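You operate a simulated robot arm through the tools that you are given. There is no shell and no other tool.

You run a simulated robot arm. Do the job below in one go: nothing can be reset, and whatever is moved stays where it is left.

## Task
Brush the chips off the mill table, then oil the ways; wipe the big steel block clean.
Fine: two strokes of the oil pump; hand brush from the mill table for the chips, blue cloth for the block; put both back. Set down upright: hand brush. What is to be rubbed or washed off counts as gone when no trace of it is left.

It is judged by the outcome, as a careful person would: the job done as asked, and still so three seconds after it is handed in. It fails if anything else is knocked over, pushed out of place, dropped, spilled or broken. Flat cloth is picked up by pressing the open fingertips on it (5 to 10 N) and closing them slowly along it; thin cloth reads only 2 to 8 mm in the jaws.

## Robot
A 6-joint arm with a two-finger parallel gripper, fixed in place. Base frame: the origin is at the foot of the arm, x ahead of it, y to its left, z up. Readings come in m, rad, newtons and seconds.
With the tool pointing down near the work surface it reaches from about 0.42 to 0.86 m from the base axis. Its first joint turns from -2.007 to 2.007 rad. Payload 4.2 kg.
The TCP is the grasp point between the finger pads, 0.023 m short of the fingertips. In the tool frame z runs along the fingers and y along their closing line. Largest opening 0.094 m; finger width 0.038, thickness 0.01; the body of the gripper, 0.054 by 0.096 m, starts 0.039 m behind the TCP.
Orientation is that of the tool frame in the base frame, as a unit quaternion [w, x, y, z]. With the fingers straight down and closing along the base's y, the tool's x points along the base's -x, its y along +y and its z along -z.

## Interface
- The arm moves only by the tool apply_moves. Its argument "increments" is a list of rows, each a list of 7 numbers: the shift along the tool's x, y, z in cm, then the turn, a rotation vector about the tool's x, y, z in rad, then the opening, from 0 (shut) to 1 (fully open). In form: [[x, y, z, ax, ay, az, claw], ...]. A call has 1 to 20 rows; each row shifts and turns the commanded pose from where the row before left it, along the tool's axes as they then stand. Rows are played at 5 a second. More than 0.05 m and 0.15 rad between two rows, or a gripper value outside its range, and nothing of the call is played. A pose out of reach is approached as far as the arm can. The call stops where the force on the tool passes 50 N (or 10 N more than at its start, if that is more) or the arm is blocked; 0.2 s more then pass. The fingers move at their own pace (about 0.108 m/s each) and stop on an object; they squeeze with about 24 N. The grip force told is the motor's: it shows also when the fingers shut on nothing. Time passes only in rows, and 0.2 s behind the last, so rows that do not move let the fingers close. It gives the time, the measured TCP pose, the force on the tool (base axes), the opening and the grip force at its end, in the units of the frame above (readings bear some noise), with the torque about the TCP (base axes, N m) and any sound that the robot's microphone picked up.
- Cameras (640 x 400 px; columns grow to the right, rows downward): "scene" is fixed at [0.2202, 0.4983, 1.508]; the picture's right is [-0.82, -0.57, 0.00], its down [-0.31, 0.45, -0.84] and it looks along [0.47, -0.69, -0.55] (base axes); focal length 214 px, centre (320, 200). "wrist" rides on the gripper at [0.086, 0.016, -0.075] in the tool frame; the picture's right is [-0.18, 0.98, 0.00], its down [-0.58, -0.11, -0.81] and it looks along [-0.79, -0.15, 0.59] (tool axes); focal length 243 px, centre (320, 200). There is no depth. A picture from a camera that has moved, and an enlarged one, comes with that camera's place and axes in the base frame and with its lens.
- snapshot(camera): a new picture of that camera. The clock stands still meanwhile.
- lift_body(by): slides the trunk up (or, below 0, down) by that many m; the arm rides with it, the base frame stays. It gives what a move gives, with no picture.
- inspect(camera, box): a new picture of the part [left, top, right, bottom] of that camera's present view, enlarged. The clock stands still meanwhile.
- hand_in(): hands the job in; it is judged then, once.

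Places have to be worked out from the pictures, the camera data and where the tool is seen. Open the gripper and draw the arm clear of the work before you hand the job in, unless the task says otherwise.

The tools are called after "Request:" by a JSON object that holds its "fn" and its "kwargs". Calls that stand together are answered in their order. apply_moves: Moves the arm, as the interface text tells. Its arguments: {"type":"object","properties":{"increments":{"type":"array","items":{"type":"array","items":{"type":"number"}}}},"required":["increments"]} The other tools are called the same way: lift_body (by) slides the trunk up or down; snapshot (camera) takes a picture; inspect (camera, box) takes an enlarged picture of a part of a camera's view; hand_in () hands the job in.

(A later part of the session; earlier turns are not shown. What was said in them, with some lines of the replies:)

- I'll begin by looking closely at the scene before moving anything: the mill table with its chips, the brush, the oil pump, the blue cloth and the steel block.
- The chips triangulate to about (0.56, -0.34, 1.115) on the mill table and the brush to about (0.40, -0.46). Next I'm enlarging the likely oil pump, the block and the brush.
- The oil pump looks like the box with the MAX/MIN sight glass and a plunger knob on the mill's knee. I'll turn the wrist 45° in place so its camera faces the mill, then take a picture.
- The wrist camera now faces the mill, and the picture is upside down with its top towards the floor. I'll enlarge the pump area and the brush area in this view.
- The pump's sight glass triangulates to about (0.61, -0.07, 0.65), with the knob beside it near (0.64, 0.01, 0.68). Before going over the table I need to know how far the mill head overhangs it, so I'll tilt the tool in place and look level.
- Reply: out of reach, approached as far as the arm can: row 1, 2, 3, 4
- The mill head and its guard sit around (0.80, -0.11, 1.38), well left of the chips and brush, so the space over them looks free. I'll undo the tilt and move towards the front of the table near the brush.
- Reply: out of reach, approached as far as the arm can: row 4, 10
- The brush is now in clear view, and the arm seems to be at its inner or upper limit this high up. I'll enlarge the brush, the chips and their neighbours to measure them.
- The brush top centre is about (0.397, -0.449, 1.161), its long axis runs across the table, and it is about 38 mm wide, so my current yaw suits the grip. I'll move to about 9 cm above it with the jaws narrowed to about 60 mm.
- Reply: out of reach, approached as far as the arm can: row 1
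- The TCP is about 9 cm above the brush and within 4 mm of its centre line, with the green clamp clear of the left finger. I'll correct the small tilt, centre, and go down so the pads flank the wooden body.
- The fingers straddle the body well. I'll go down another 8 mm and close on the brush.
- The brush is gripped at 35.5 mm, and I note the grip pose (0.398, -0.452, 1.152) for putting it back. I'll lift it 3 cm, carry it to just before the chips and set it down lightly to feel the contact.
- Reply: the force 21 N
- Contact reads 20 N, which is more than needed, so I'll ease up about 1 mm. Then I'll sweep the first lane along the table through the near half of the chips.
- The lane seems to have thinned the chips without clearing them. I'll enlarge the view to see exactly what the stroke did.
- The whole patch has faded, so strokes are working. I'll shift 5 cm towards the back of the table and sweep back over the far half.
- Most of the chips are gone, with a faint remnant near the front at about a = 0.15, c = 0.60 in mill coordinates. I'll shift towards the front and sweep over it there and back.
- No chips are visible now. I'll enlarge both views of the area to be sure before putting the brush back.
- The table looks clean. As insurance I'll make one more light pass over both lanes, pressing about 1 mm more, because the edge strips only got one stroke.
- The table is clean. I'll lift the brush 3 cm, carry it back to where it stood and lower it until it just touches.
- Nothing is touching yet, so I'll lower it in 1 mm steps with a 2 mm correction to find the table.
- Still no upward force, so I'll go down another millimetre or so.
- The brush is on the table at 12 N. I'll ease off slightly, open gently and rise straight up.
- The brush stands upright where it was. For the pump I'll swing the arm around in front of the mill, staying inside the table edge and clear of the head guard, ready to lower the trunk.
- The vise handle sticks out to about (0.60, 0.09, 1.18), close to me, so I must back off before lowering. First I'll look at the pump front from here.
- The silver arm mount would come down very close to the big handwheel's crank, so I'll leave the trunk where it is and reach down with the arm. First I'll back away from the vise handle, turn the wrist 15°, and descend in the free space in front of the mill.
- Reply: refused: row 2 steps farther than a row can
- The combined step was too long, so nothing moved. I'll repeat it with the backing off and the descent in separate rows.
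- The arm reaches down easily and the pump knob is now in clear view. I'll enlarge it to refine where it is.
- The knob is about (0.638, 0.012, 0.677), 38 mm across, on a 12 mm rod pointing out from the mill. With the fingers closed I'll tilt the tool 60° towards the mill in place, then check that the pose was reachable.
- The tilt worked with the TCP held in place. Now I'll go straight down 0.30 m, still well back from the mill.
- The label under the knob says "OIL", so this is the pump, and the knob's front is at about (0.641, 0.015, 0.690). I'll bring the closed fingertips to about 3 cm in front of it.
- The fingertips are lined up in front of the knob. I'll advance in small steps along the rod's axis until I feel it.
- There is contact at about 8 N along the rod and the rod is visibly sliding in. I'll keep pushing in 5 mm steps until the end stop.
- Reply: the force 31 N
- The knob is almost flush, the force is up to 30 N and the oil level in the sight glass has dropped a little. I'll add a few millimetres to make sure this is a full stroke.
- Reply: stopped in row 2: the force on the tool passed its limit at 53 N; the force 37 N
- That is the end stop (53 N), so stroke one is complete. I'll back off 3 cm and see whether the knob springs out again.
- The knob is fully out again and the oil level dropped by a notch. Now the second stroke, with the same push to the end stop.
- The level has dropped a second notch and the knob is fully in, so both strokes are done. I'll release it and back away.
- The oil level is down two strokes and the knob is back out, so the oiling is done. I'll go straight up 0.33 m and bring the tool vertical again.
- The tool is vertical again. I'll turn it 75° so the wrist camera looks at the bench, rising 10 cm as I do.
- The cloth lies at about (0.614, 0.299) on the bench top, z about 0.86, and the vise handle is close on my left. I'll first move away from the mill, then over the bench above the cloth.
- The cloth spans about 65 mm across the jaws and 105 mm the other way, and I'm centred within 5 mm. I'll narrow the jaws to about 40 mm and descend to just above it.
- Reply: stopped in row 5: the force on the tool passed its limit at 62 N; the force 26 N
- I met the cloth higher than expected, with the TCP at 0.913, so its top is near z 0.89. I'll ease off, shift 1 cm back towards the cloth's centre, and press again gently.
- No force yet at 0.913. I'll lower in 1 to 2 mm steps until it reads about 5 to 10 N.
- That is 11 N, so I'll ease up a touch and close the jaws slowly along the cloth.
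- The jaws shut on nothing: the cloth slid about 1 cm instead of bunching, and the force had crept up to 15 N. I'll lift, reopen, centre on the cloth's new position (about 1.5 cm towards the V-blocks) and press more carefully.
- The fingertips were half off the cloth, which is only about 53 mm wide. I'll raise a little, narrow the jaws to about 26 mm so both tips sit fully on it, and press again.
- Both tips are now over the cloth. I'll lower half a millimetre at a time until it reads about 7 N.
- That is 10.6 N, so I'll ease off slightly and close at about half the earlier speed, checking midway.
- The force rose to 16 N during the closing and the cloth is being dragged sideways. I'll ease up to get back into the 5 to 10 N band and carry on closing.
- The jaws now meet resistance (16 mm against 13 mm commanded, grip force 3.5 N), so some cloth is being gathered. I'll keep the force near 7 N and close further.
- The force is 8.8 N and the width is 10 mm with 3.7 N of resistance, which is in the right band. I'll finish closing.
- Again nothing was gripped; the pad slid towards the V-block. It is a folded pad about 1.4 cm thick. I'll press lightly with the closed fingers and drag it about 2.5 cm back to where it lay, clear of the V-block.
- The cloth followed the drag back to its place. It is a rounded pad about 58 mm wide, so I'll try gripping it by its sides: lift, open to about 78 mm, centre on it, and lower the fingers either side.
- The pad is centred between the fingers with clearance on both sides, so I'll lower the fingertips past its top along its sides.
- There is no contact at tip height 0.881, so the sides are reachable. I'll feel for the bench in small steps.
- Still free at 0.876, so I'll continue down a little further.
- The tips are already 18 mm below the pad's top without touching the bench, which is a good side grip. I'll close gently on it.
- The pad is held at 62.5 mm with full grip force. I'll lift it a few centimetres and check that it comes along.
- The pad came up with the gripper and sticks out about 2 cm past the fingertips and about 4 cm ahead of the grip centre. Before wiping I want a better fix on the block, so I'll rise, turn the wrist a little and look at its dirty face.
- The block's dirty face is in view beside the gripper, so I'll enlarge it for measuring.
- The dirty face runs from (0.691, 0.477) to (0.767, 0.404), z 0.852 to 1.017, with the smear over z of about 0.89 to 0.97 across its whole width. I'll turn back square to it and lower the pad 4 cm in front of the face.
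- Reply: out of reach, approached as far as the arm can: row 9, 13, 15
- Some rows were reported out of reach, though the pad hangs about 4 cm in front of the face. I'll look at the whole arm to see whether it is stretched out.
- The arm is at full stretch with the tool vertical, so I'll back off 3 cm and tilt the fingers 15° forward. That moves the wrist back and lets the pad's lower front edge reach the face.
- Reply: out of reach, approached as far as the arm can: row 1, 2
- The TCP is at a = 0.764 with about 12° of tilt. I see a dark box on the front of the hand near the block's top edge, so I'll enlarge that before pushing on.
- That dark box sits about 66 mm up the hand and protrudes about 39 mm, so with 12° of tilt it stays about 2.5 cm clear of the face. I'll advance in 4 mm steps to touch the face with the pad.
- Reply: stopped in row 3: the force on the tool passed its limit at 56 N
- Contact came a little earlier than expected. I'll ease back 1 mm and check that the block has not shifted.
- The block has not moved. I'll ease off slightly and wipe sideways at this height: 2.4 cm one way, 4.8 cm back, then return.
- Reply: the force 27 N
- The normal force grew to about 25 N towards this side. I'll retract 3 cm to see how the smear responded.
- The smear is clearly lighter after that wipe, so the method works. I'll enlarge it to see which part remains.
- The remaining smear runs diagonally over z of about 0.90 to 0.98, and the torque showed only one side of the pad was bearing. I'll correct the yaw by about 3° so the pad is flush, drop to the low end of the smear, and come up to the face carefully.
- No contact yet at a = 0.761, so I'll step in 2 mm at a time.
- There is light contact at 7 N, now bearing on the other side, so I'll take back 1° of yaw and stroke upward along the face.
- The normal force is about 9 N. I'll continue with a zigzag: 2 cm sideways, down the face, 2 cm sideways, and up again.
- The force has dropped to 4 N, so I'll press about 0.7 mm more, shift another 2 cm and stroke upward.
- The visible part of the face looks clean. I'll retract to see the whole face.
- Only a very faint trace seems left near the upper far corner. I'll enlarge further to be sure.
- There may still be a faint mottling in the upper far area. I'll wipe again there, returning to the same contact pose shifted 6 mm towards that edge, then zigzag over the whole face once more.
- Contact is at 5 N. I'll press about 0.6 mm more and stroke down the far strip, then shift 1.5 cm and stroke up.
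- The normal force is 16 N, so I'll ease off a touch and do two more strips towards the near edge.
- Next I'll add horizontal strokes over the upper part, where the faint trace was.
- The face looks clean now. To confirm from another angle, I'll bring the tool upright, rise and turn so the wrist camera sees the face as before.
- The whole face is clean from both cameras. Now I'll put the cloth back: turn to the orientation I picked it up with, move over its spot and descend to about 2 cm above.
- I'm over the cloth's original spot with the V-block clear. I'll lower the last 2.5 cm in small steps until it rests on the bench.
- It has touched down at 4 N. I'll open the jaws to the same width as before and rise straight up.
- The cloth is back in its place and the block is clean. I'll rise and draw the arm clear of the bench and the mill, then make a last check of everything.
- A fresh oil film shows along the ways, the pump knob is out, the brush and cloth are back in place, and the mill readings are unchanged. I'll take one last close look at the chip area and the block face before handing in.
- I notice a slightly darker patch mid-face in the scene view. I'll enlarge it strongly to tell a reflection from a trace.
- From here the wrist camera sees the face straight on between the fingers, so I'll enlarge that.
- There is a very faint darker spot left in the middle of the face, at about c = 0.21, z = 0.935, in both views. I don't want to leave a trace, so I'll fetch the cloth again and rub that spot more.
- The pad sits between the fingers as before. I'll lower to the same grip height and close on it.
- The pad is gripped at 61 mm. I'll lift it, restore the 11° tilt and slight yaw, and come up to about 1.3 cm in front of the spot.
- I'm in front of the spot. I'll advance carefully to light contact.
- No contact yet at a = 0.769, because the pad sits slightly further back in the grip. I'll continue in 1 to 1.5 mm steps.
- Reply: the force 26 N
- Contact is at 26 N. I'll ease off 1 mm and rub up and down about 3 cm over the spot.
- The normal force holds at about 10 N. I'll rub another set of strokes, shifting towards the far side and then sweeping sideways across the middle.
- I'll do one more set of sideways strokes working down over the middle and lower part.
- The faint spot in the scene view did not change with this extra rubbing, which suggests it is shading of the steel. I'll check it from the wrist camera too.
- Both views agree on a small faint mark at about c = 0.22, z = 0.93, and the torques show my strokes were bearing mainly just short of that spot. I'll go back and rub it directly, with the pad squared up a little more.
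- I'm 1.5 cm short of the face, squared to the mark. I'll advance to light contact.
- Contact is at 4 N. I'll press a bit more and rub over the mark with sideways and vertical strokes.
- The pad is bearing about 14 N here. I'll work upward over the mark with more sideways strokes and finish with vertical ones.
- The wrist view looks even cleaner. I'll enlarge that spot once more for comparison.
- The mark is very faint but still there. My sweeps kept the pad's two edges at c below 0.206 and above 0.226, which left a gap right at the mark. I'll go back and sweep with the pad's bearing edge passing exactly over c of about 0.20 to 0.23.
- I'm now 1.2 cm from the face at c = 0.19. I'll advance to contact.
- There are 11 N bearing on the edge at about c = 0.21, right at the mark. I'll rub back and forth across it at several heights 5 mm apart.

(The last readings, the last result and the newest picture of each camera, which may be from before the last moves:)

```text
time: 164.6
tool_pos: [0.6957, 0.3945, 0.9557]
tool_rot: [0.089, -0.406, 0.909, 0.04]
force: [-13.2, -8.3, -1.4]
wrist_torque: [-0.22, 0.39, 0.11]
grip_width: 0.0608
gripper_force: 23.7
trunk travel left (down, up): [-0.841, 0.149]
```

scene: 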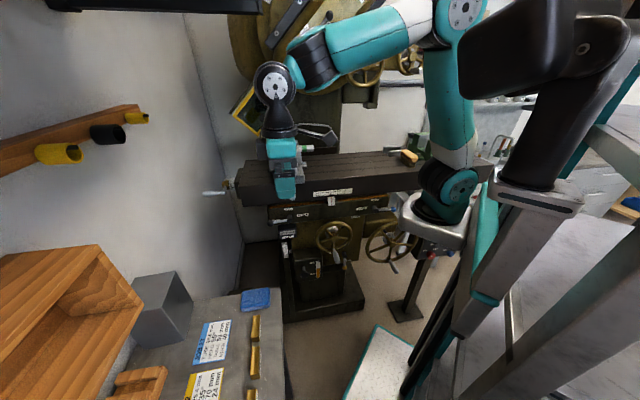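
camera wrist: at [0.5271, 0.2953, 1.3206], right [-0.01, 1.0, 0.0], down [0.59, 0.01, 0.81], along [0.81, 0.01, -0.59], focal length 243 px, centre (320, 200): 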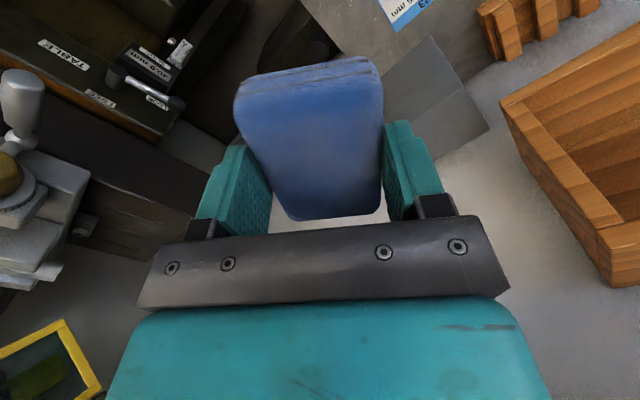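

Request:
{"fn": "apply_moves", "kwargs": {"increments": [[-0.1, 0, -0.49, 0, 0, 0, 0], [-0.1, 0, -0.49, 0, 0, 0, 0], [-0.1, 0, -0.49, 0, 0, 0, 0], [0, 0.6, 0, 0, 0, 0, 0], [0, 0.6, 0, 0, 0, 0, 0], [0, 0.6, 0, 0, 0, 0, 0], [0, 0.6, 0, 0, 0, 0, 0], [0, 0.6, 0, 0, 0, 0, 0], [-0.1, 0, -0.49, 0, 0, 0, 0], [0, -0.6, 0, 0, 0, 0, 0], [0, -0.6, 0, 0, 0, 0, 0], [0, -0.6, 0, 0, 0, 0, 0], [0, -0.6, 0, 0, 0, 0, 0], [0.2, 0, 0.98, 0, 0, 0, 0], [0.2, 0, 0.98, 0, 0, 0, 0], [0.2, 0, 0.98, 0, 0, 0, 0], [0, 0.6, 0, 0, 0, 0, 0], [-0.2, 0, -0.98, 0, 0, 0, 0], [-0.2, 0, -0.98, 0, 0, 0, 0], [-0.2, 0, -0.98, 0, 0, 0, 0]]}}

Request:
{"fn": "apply_moves", "kwargs": {"increments": [[0, 0.6, 0, 0, 0, 0, 0], [0.2, 0, 0.98, 0, 0, 0, 0], [0.2, 0, 0.98, 0, 0, 0, 0], [0.2, 0, 0.98, 0, 0, 0, 0], [0, 0.6, 0, 0, 0, 0, 0], [-0.2, 0, -0.98, 0, 0, 0, 0], [-0.2, 0, -0.98, 0, 0, 0, 0], [-0.2, 0, -0.98, 0, 0, 0, 0], [0, 0.6, 0, 0, 0, 0, 0], [0.2, 0, 0.98, 0, 0, 0, 0], [0.2, 0, 0.98, 0, 0, 0, 0], [0.2, 0, 0.98, 0, 0, 0, 0]]}}

Request:
{"fn": "apply_moves", "kwargs": {"increments": [[1.5, 0, -0.3, 0, 0, 0, 0], [3, 0, -0.6, 0, 0, 0, 0], [3, 0, -0.6, 0, 0, 0, 0], [3, 0, -0.6, 0, 0.098, 0, 0], [2, 0, 0, 0, 0.098, 0, 0], [0, -2, -4, 0, 0, 0, 0], [0, 0, -4, 0, 0, 0.107, 0], [0, 0, -4, 0, 0, 0.107, 0], [0, 0, -4, 0, 0, 0.107, 0], [0, 0, -4, 0, 0, 0.107, 0], [0, 0, -4, 0, 0, 0.107, 0], [0, 0, -4, 0, 0, 0.107, 0]]}}

Request:
{"fn": "snapshot", "kwargs": {"camera": "wrist"}}

Request:
{"fn": "inspect", "kwargs": {"camera": "wrist", "box": [380, 25, 500, 145]}}

Request:
{"fn": "inspect", "kwargs": {"camera": "scene", "box": [170, 280, 190, 310]}}

```text
time: 168.8
tool_pos: [0.6865, 0.4027, 0.975]
tool_rot: [0.09, -0.408, 0.908, 0.041]
force: [-4.0, -4.5, -2.1]
wrist_torque: [-0.14, 0.14, -0.15]
grip_width: 0.0607
gripper_force: 24.1
trunk travel left (down, up): [-0.841, 0.149]
```

```text
time: 171.4
tool_pos: [0.6724, 0.4143, 0.9451]
tool_rot: [0.09, -0.407, 0.908, 0.04]
force: [-0.3, -1.2, -0.4]
wrist_torque: [-0.01, -0.03, -0.01]
grip_width: 0.0609
gripper_force: 23.9
trunk travel left (down, up): [-0.841, 0.149]
```

```text
time: 174.0
tool_pos: [0.6039, 0.3059, 1.222]
tool_rot: [0.0, -0.098, 0.995, 0.0]
force: [0.7, 0.3, -0.5]
wrist_torque: [0.0, 0.06, -0.03]
grip_width: 0.061
gripper_force: 24.3
trunk travel left (down, up): [-0.841, 0.149]
```

```text
taken
camera wrist: at [0.5151, 0.3061, 1.2981], right [-0.01, 1.0, 0.0], down [0.59, 0.01, 0.81], along [0.81, 0.01, -0.59], focal length 243 px, centre (320, 200)
```

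wrist: 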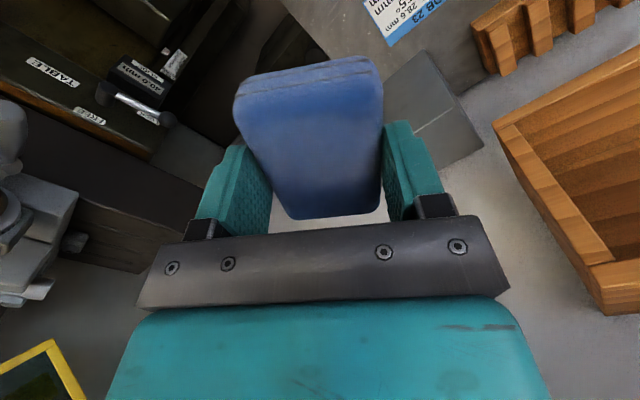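

```text
3.33 times, centred on (440, 85) of wrist
camera zoom: at [0.5151, 0.3061, 1.2981], right [-0.01, 1.0, 0.0], down [0.59, 0.01, 0.81], along [0.81, 0.01, -0.59], focal length 809 px, centre (-80, 583)
```

zoom: 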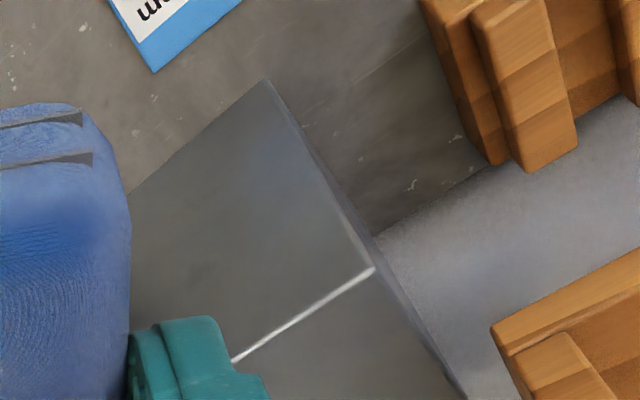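

```text
13.33 times, centred on (180, 295) of scene
camera zoom: at [0.2202, 0.4983, 1.508], right [-0.82, -0.57, 0.0], down [-0.31, 0.45, -0.84], along [0.47, -0.69, -0.55], focal length 2860 px, centre (2187, -1067)
```

zoom: 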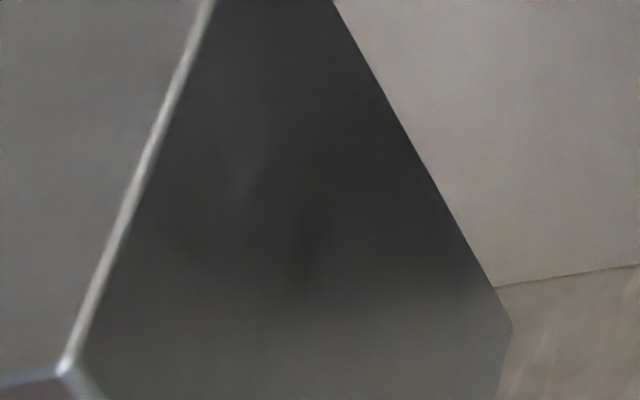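

In the scene view the faint darkening looks the same after heavy rubbing. I'll check the wrist view at high enlargement once more.

Request:
{"fn": "inspect", "kwargs": {"camera": "wrist", "box": [385, 55, 445, 115]}}

Request:
{"fn": "inspect", "kwargs": {"camera": "scene", "box": [130, 290, 175, 340]}}

```text
6.67 times, centred on (415, 85) of wrist
camera zoom: at [0.5151, 0.3061, 1.2981], right [-0.01, 1.0, 0.0], down [0.59, 0.01, 0.81], along [0.81, 0.01, -0.59], focal length 1618 px, centre (-313, 967)
```

zoom: 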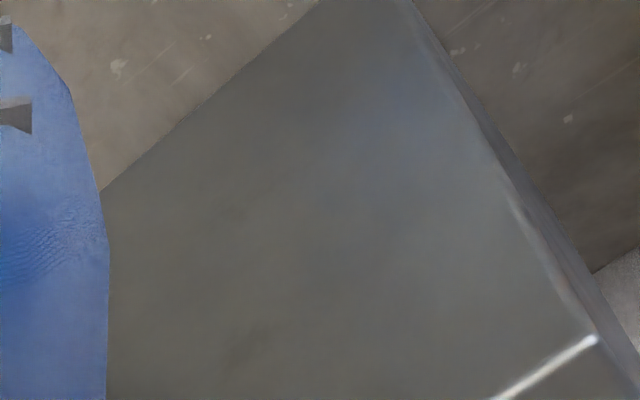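

```text
8.00 times, centred on (152, 315) of scene
camera zoom: at [0.2202, 0.4983, 1.508], right [-0.82, -0.57, 0.0], down [-0.31, 0.45, -0.84], along [0.47, -0.69, -0.55], focal length 1716 px, centre (1660, -720)
```

zoom: 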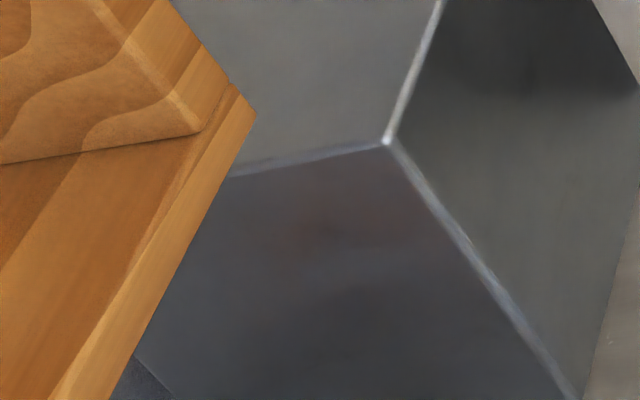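

The faint spot shifts across the face as the camera moves (c = 0.221, then 0.227, then 0.241), so it is only a reflection in the polished steel and the block is clean. I'll put the cloth back where it was.

Request:
{"fn": "apply_moves", "kwargs": {"increments": [[0, 0, 0, 0, 0, -0.0992, 0], [0, 0, 0, 0, 0, -0.0992, 0], [0, 0, 0, 0, 0, -0.0992, 0], [0, 0, 0, 0, 0, -0.0992, 0], [0, 0, 0, 0, 0, -0.0992, 0], [0, 0, 0, 0, 0, -0.0992, 0], [1.38, -1.87, 0, 0, 0, 0, 0], [0, 0, 4.3, 0, 0, 0, 0], [0, 0, 4.3, 0, 0, 0, 0], [0, 0, 4.3, 0, 0, 0, 0], [0, 0, 4.3, 0, 0, 0, 0], [0, 0, 4.3, 0, 0, 0, 0], [0, 0, 4.3, 0, 0, 0, 0], [0, 0, 4.3, 0, 0, 0, 0], [0, 0, 0, 0, 0, 0, 0]]}}

Request:
{"fn": "snapshot", "kwargs": {"camera": "wrist"}}

```text
time: 177.2
tool_pos: [0.607, 0.2832, 0.9221]
tool_rot: [0.001, -0.386, 0.922, 0.0]
force: [0.4, -0.1, -0.8]
wrist_torque: [-0.01, 0.01, 0.01]
grip_width: 0.0611
gripper_force: 23.6
trunk travel left (down, up): [-0.841, 0.149]
```

```text
taken
camera wrist: at [0.5343, 0.2334, 0.9969], right [-0.57, 0.82, 0.0], down [0.48, 0.34, 0.81], along [0.66, 0.46, -0.59], focal length 243 px, centre (320, 200)
```

wrist: 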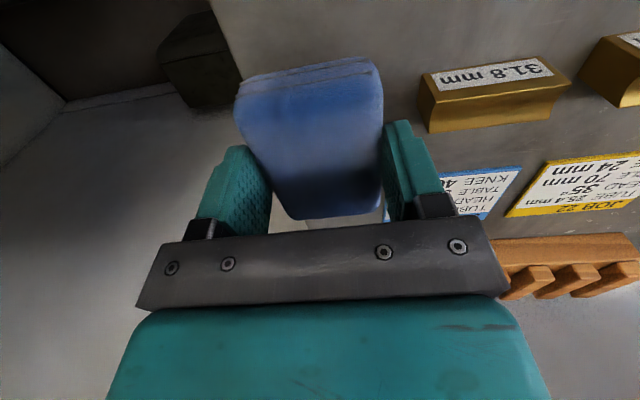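

The pad is over its spot, 2.5 cm up. I'll lower it until it touches down.

Request:
{"fn": "apply_moves", "kwargs": {"increments": [[0, 0, 1.2, 0, 0, 0, 0], [0, 0, 0.9, 0, 0, 0, 0], [0, 0, 0.2, 0, 0, 0, 0], [0, 0, 0.1, 0, 0, 0, 0], [0, 0, 0, 0, 0, 0, 0]]}}

```text
time: 178.4
tool_pos: [0.607, 0.2808, 0.8978]
tool_rot: [0.0, -0.387, 0.922, 0.0]
force: [0.1, -0.3, -1.0]
wrist_torque: [-0.02, -0.04, 0.0]
grip_width: 0.0608
gripper_force: 24.2
trunk travel left (down, up): [-0.841, 0.149]
```

Request:
{"fn": "apply_moves", "kwargs": {"increments": [[0, 0, 0.1, 0, 0, 0, 0], [0, 0, 0.08, 0, 0, 0, 0], [0, 0, 0, 0, 0, 0, 0]]}}

```text
time: 179.2
tool_pos: [0.6078, 0.2805, 0.8978]
tool_rot: [0.001, -0.387, 0.922, 0.0]
force: [-0.6, -0.8, 5.3]
wrist_torque: [0.19, -0.13, 0.04]
grip_width: 0.0608
gripper_force: 24.0
trunk travel left (down, up): [-0.841, 0.149]
```

The pad rests on the bench at 5 N. I'll release it, rise straight up and draw the arm clear.

Request:
{"fn": "apply_moves", "kwargs": {"increments": [[0, 0, 0, 0, 0, 0, 0.68], [0, 0, 0, 0, 0, 0, 0.74], [0, 0, 0, 0, 0, 0, 0.8], [0, 0, 0, 0, 0, 0, 0.8], [0, 0, -2, 0, 0, 0, 0.8], [0, 0, -3, 0, 0, 0, 0.8], [0, 0, -4, 0, 0, 0, 0.8], [0, 0, -4.5, 0, 0, 0, 0.8], [0, 0, -4.5, 0, 0, 0, 1], [0, 0, -4.5, 0, 0, 0, 1], [0, 0, -4.5, 0, 0, 0, 1], [0, 0, -4.5, 0, 0, 0, 1], [0, 0, -4.5, 0, 0, 0, 1], [0, 0, -4.5, 0, 0, 0, 1], [4, 0, 0, 0, 0, 0, 1], [4, 0, 0, 0, 0, 0, 1], [4, 0, 0, 0, 0, 0, 1], [0, 0, 0, 0, 0, 0, 1]]}}

Request:
{"fn": "snapshot", "kwargs": {"camera": "scene"}}

Request:
{"fn": "inspect", "kwargs": {"camera": "scene", "box": [120, 240, 300, 370]}}

Request:
{"fn": "inspect", "kwargs": {"camera": "wrist", "box": [300, 0, 420, 212]}}

```text
time: 183.0
tool_pos: [0.5223, 0.1948, 1.3013]
tool_rot: [0.001, -0.386, 0.922, 0.0]
force: [-1.1, 0.5, 0.0]
wrist_torque: [0.01, 0.03, 0.0]
grip_width: 0.094
gripper_force: 0.1
trunk travel left (down, up): [-0.841, 0.149]
```

```text
taken
```

scene: 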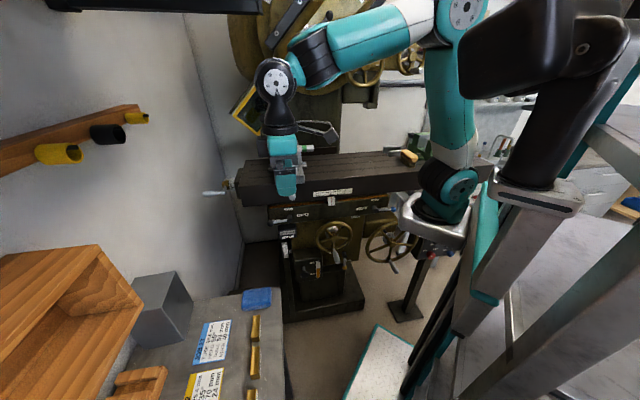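

```text
3.08 times, centred on (210, 305) of scene
camera zoom: at [0.2202, 0.4983, 1.508], right [-0.82, -0.57, 0.0], down [-0.31, 0.45, -0.84], along [0.47, -0.69, -0.55], focal length 660 px, centre (658, -123)
```

zoom: 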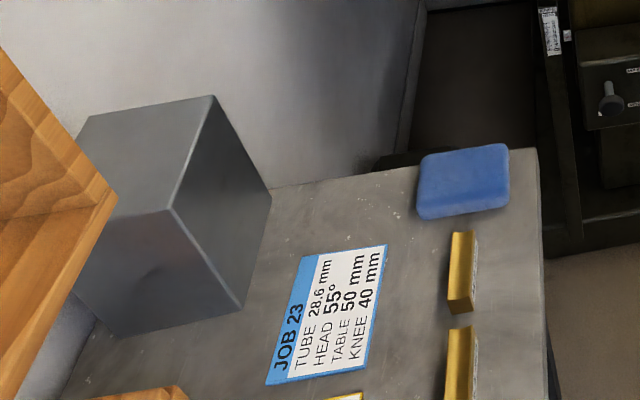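

```text
1.89 times, centred on (360, 106) of wrist
camera zoom: at [0.4502, 0.1447, 1.3763], right [-0.57, 0.82, 0.0], down [0.48, 0.34, 0.81], along [0.66, 0.46, -0.59], focal length 458 px, centre (244, 377)
```

zoom: 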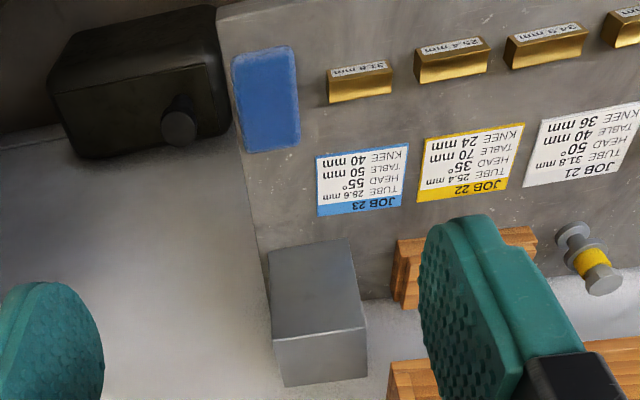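

The last pictures show everything as it should be:
- **Table:** free of chips, with the brush upright in its place.
- **Pump:** knob out, two strokes given, and an oil film on the ways.
- **Block:** clean and unmoved.
- **Cloth:** back at its corner of the bench.

The gripper is open and the arm is clear, so I'm handing the job in.

Request:
{"fn": "hand_in", "kwargs": {}}

```text
The job is handed in.
```

The job is done and handed in; no result of the judging has come back.

- **Chips:** I brushed the mill table with the hand brush until no chips showed in either camera. The brush is back where it stood, upright on its bristles.
- **Oil:** I pushed the pump knob to its end stop twice and let it spring back each time. The level in the sight glass dropped a notch with each stroke, and an oil film now shows along the ways.
- **Block:** I wiped the dirty face with the blue cloth until no smear was left. A faint dark spot remained in the pictures, but it moved across the face as the camera moved, so I took it for a reflection in the steel. I did not look at the two faces turned away from the cameras.
- **Cloth:** It slid a centimetre or two on the bench during my first tries at picking it up. I moved it back, and after wiping I put it down within a few millimetres of where it started.

In the last pictures, the things I worked around (vise, V-blocks, cards, handwheels) look unmoved. On first contact with the block I pressed harder than intended, about 56 N, but it did not shift. The gripper is open and the arm is clear of the work.
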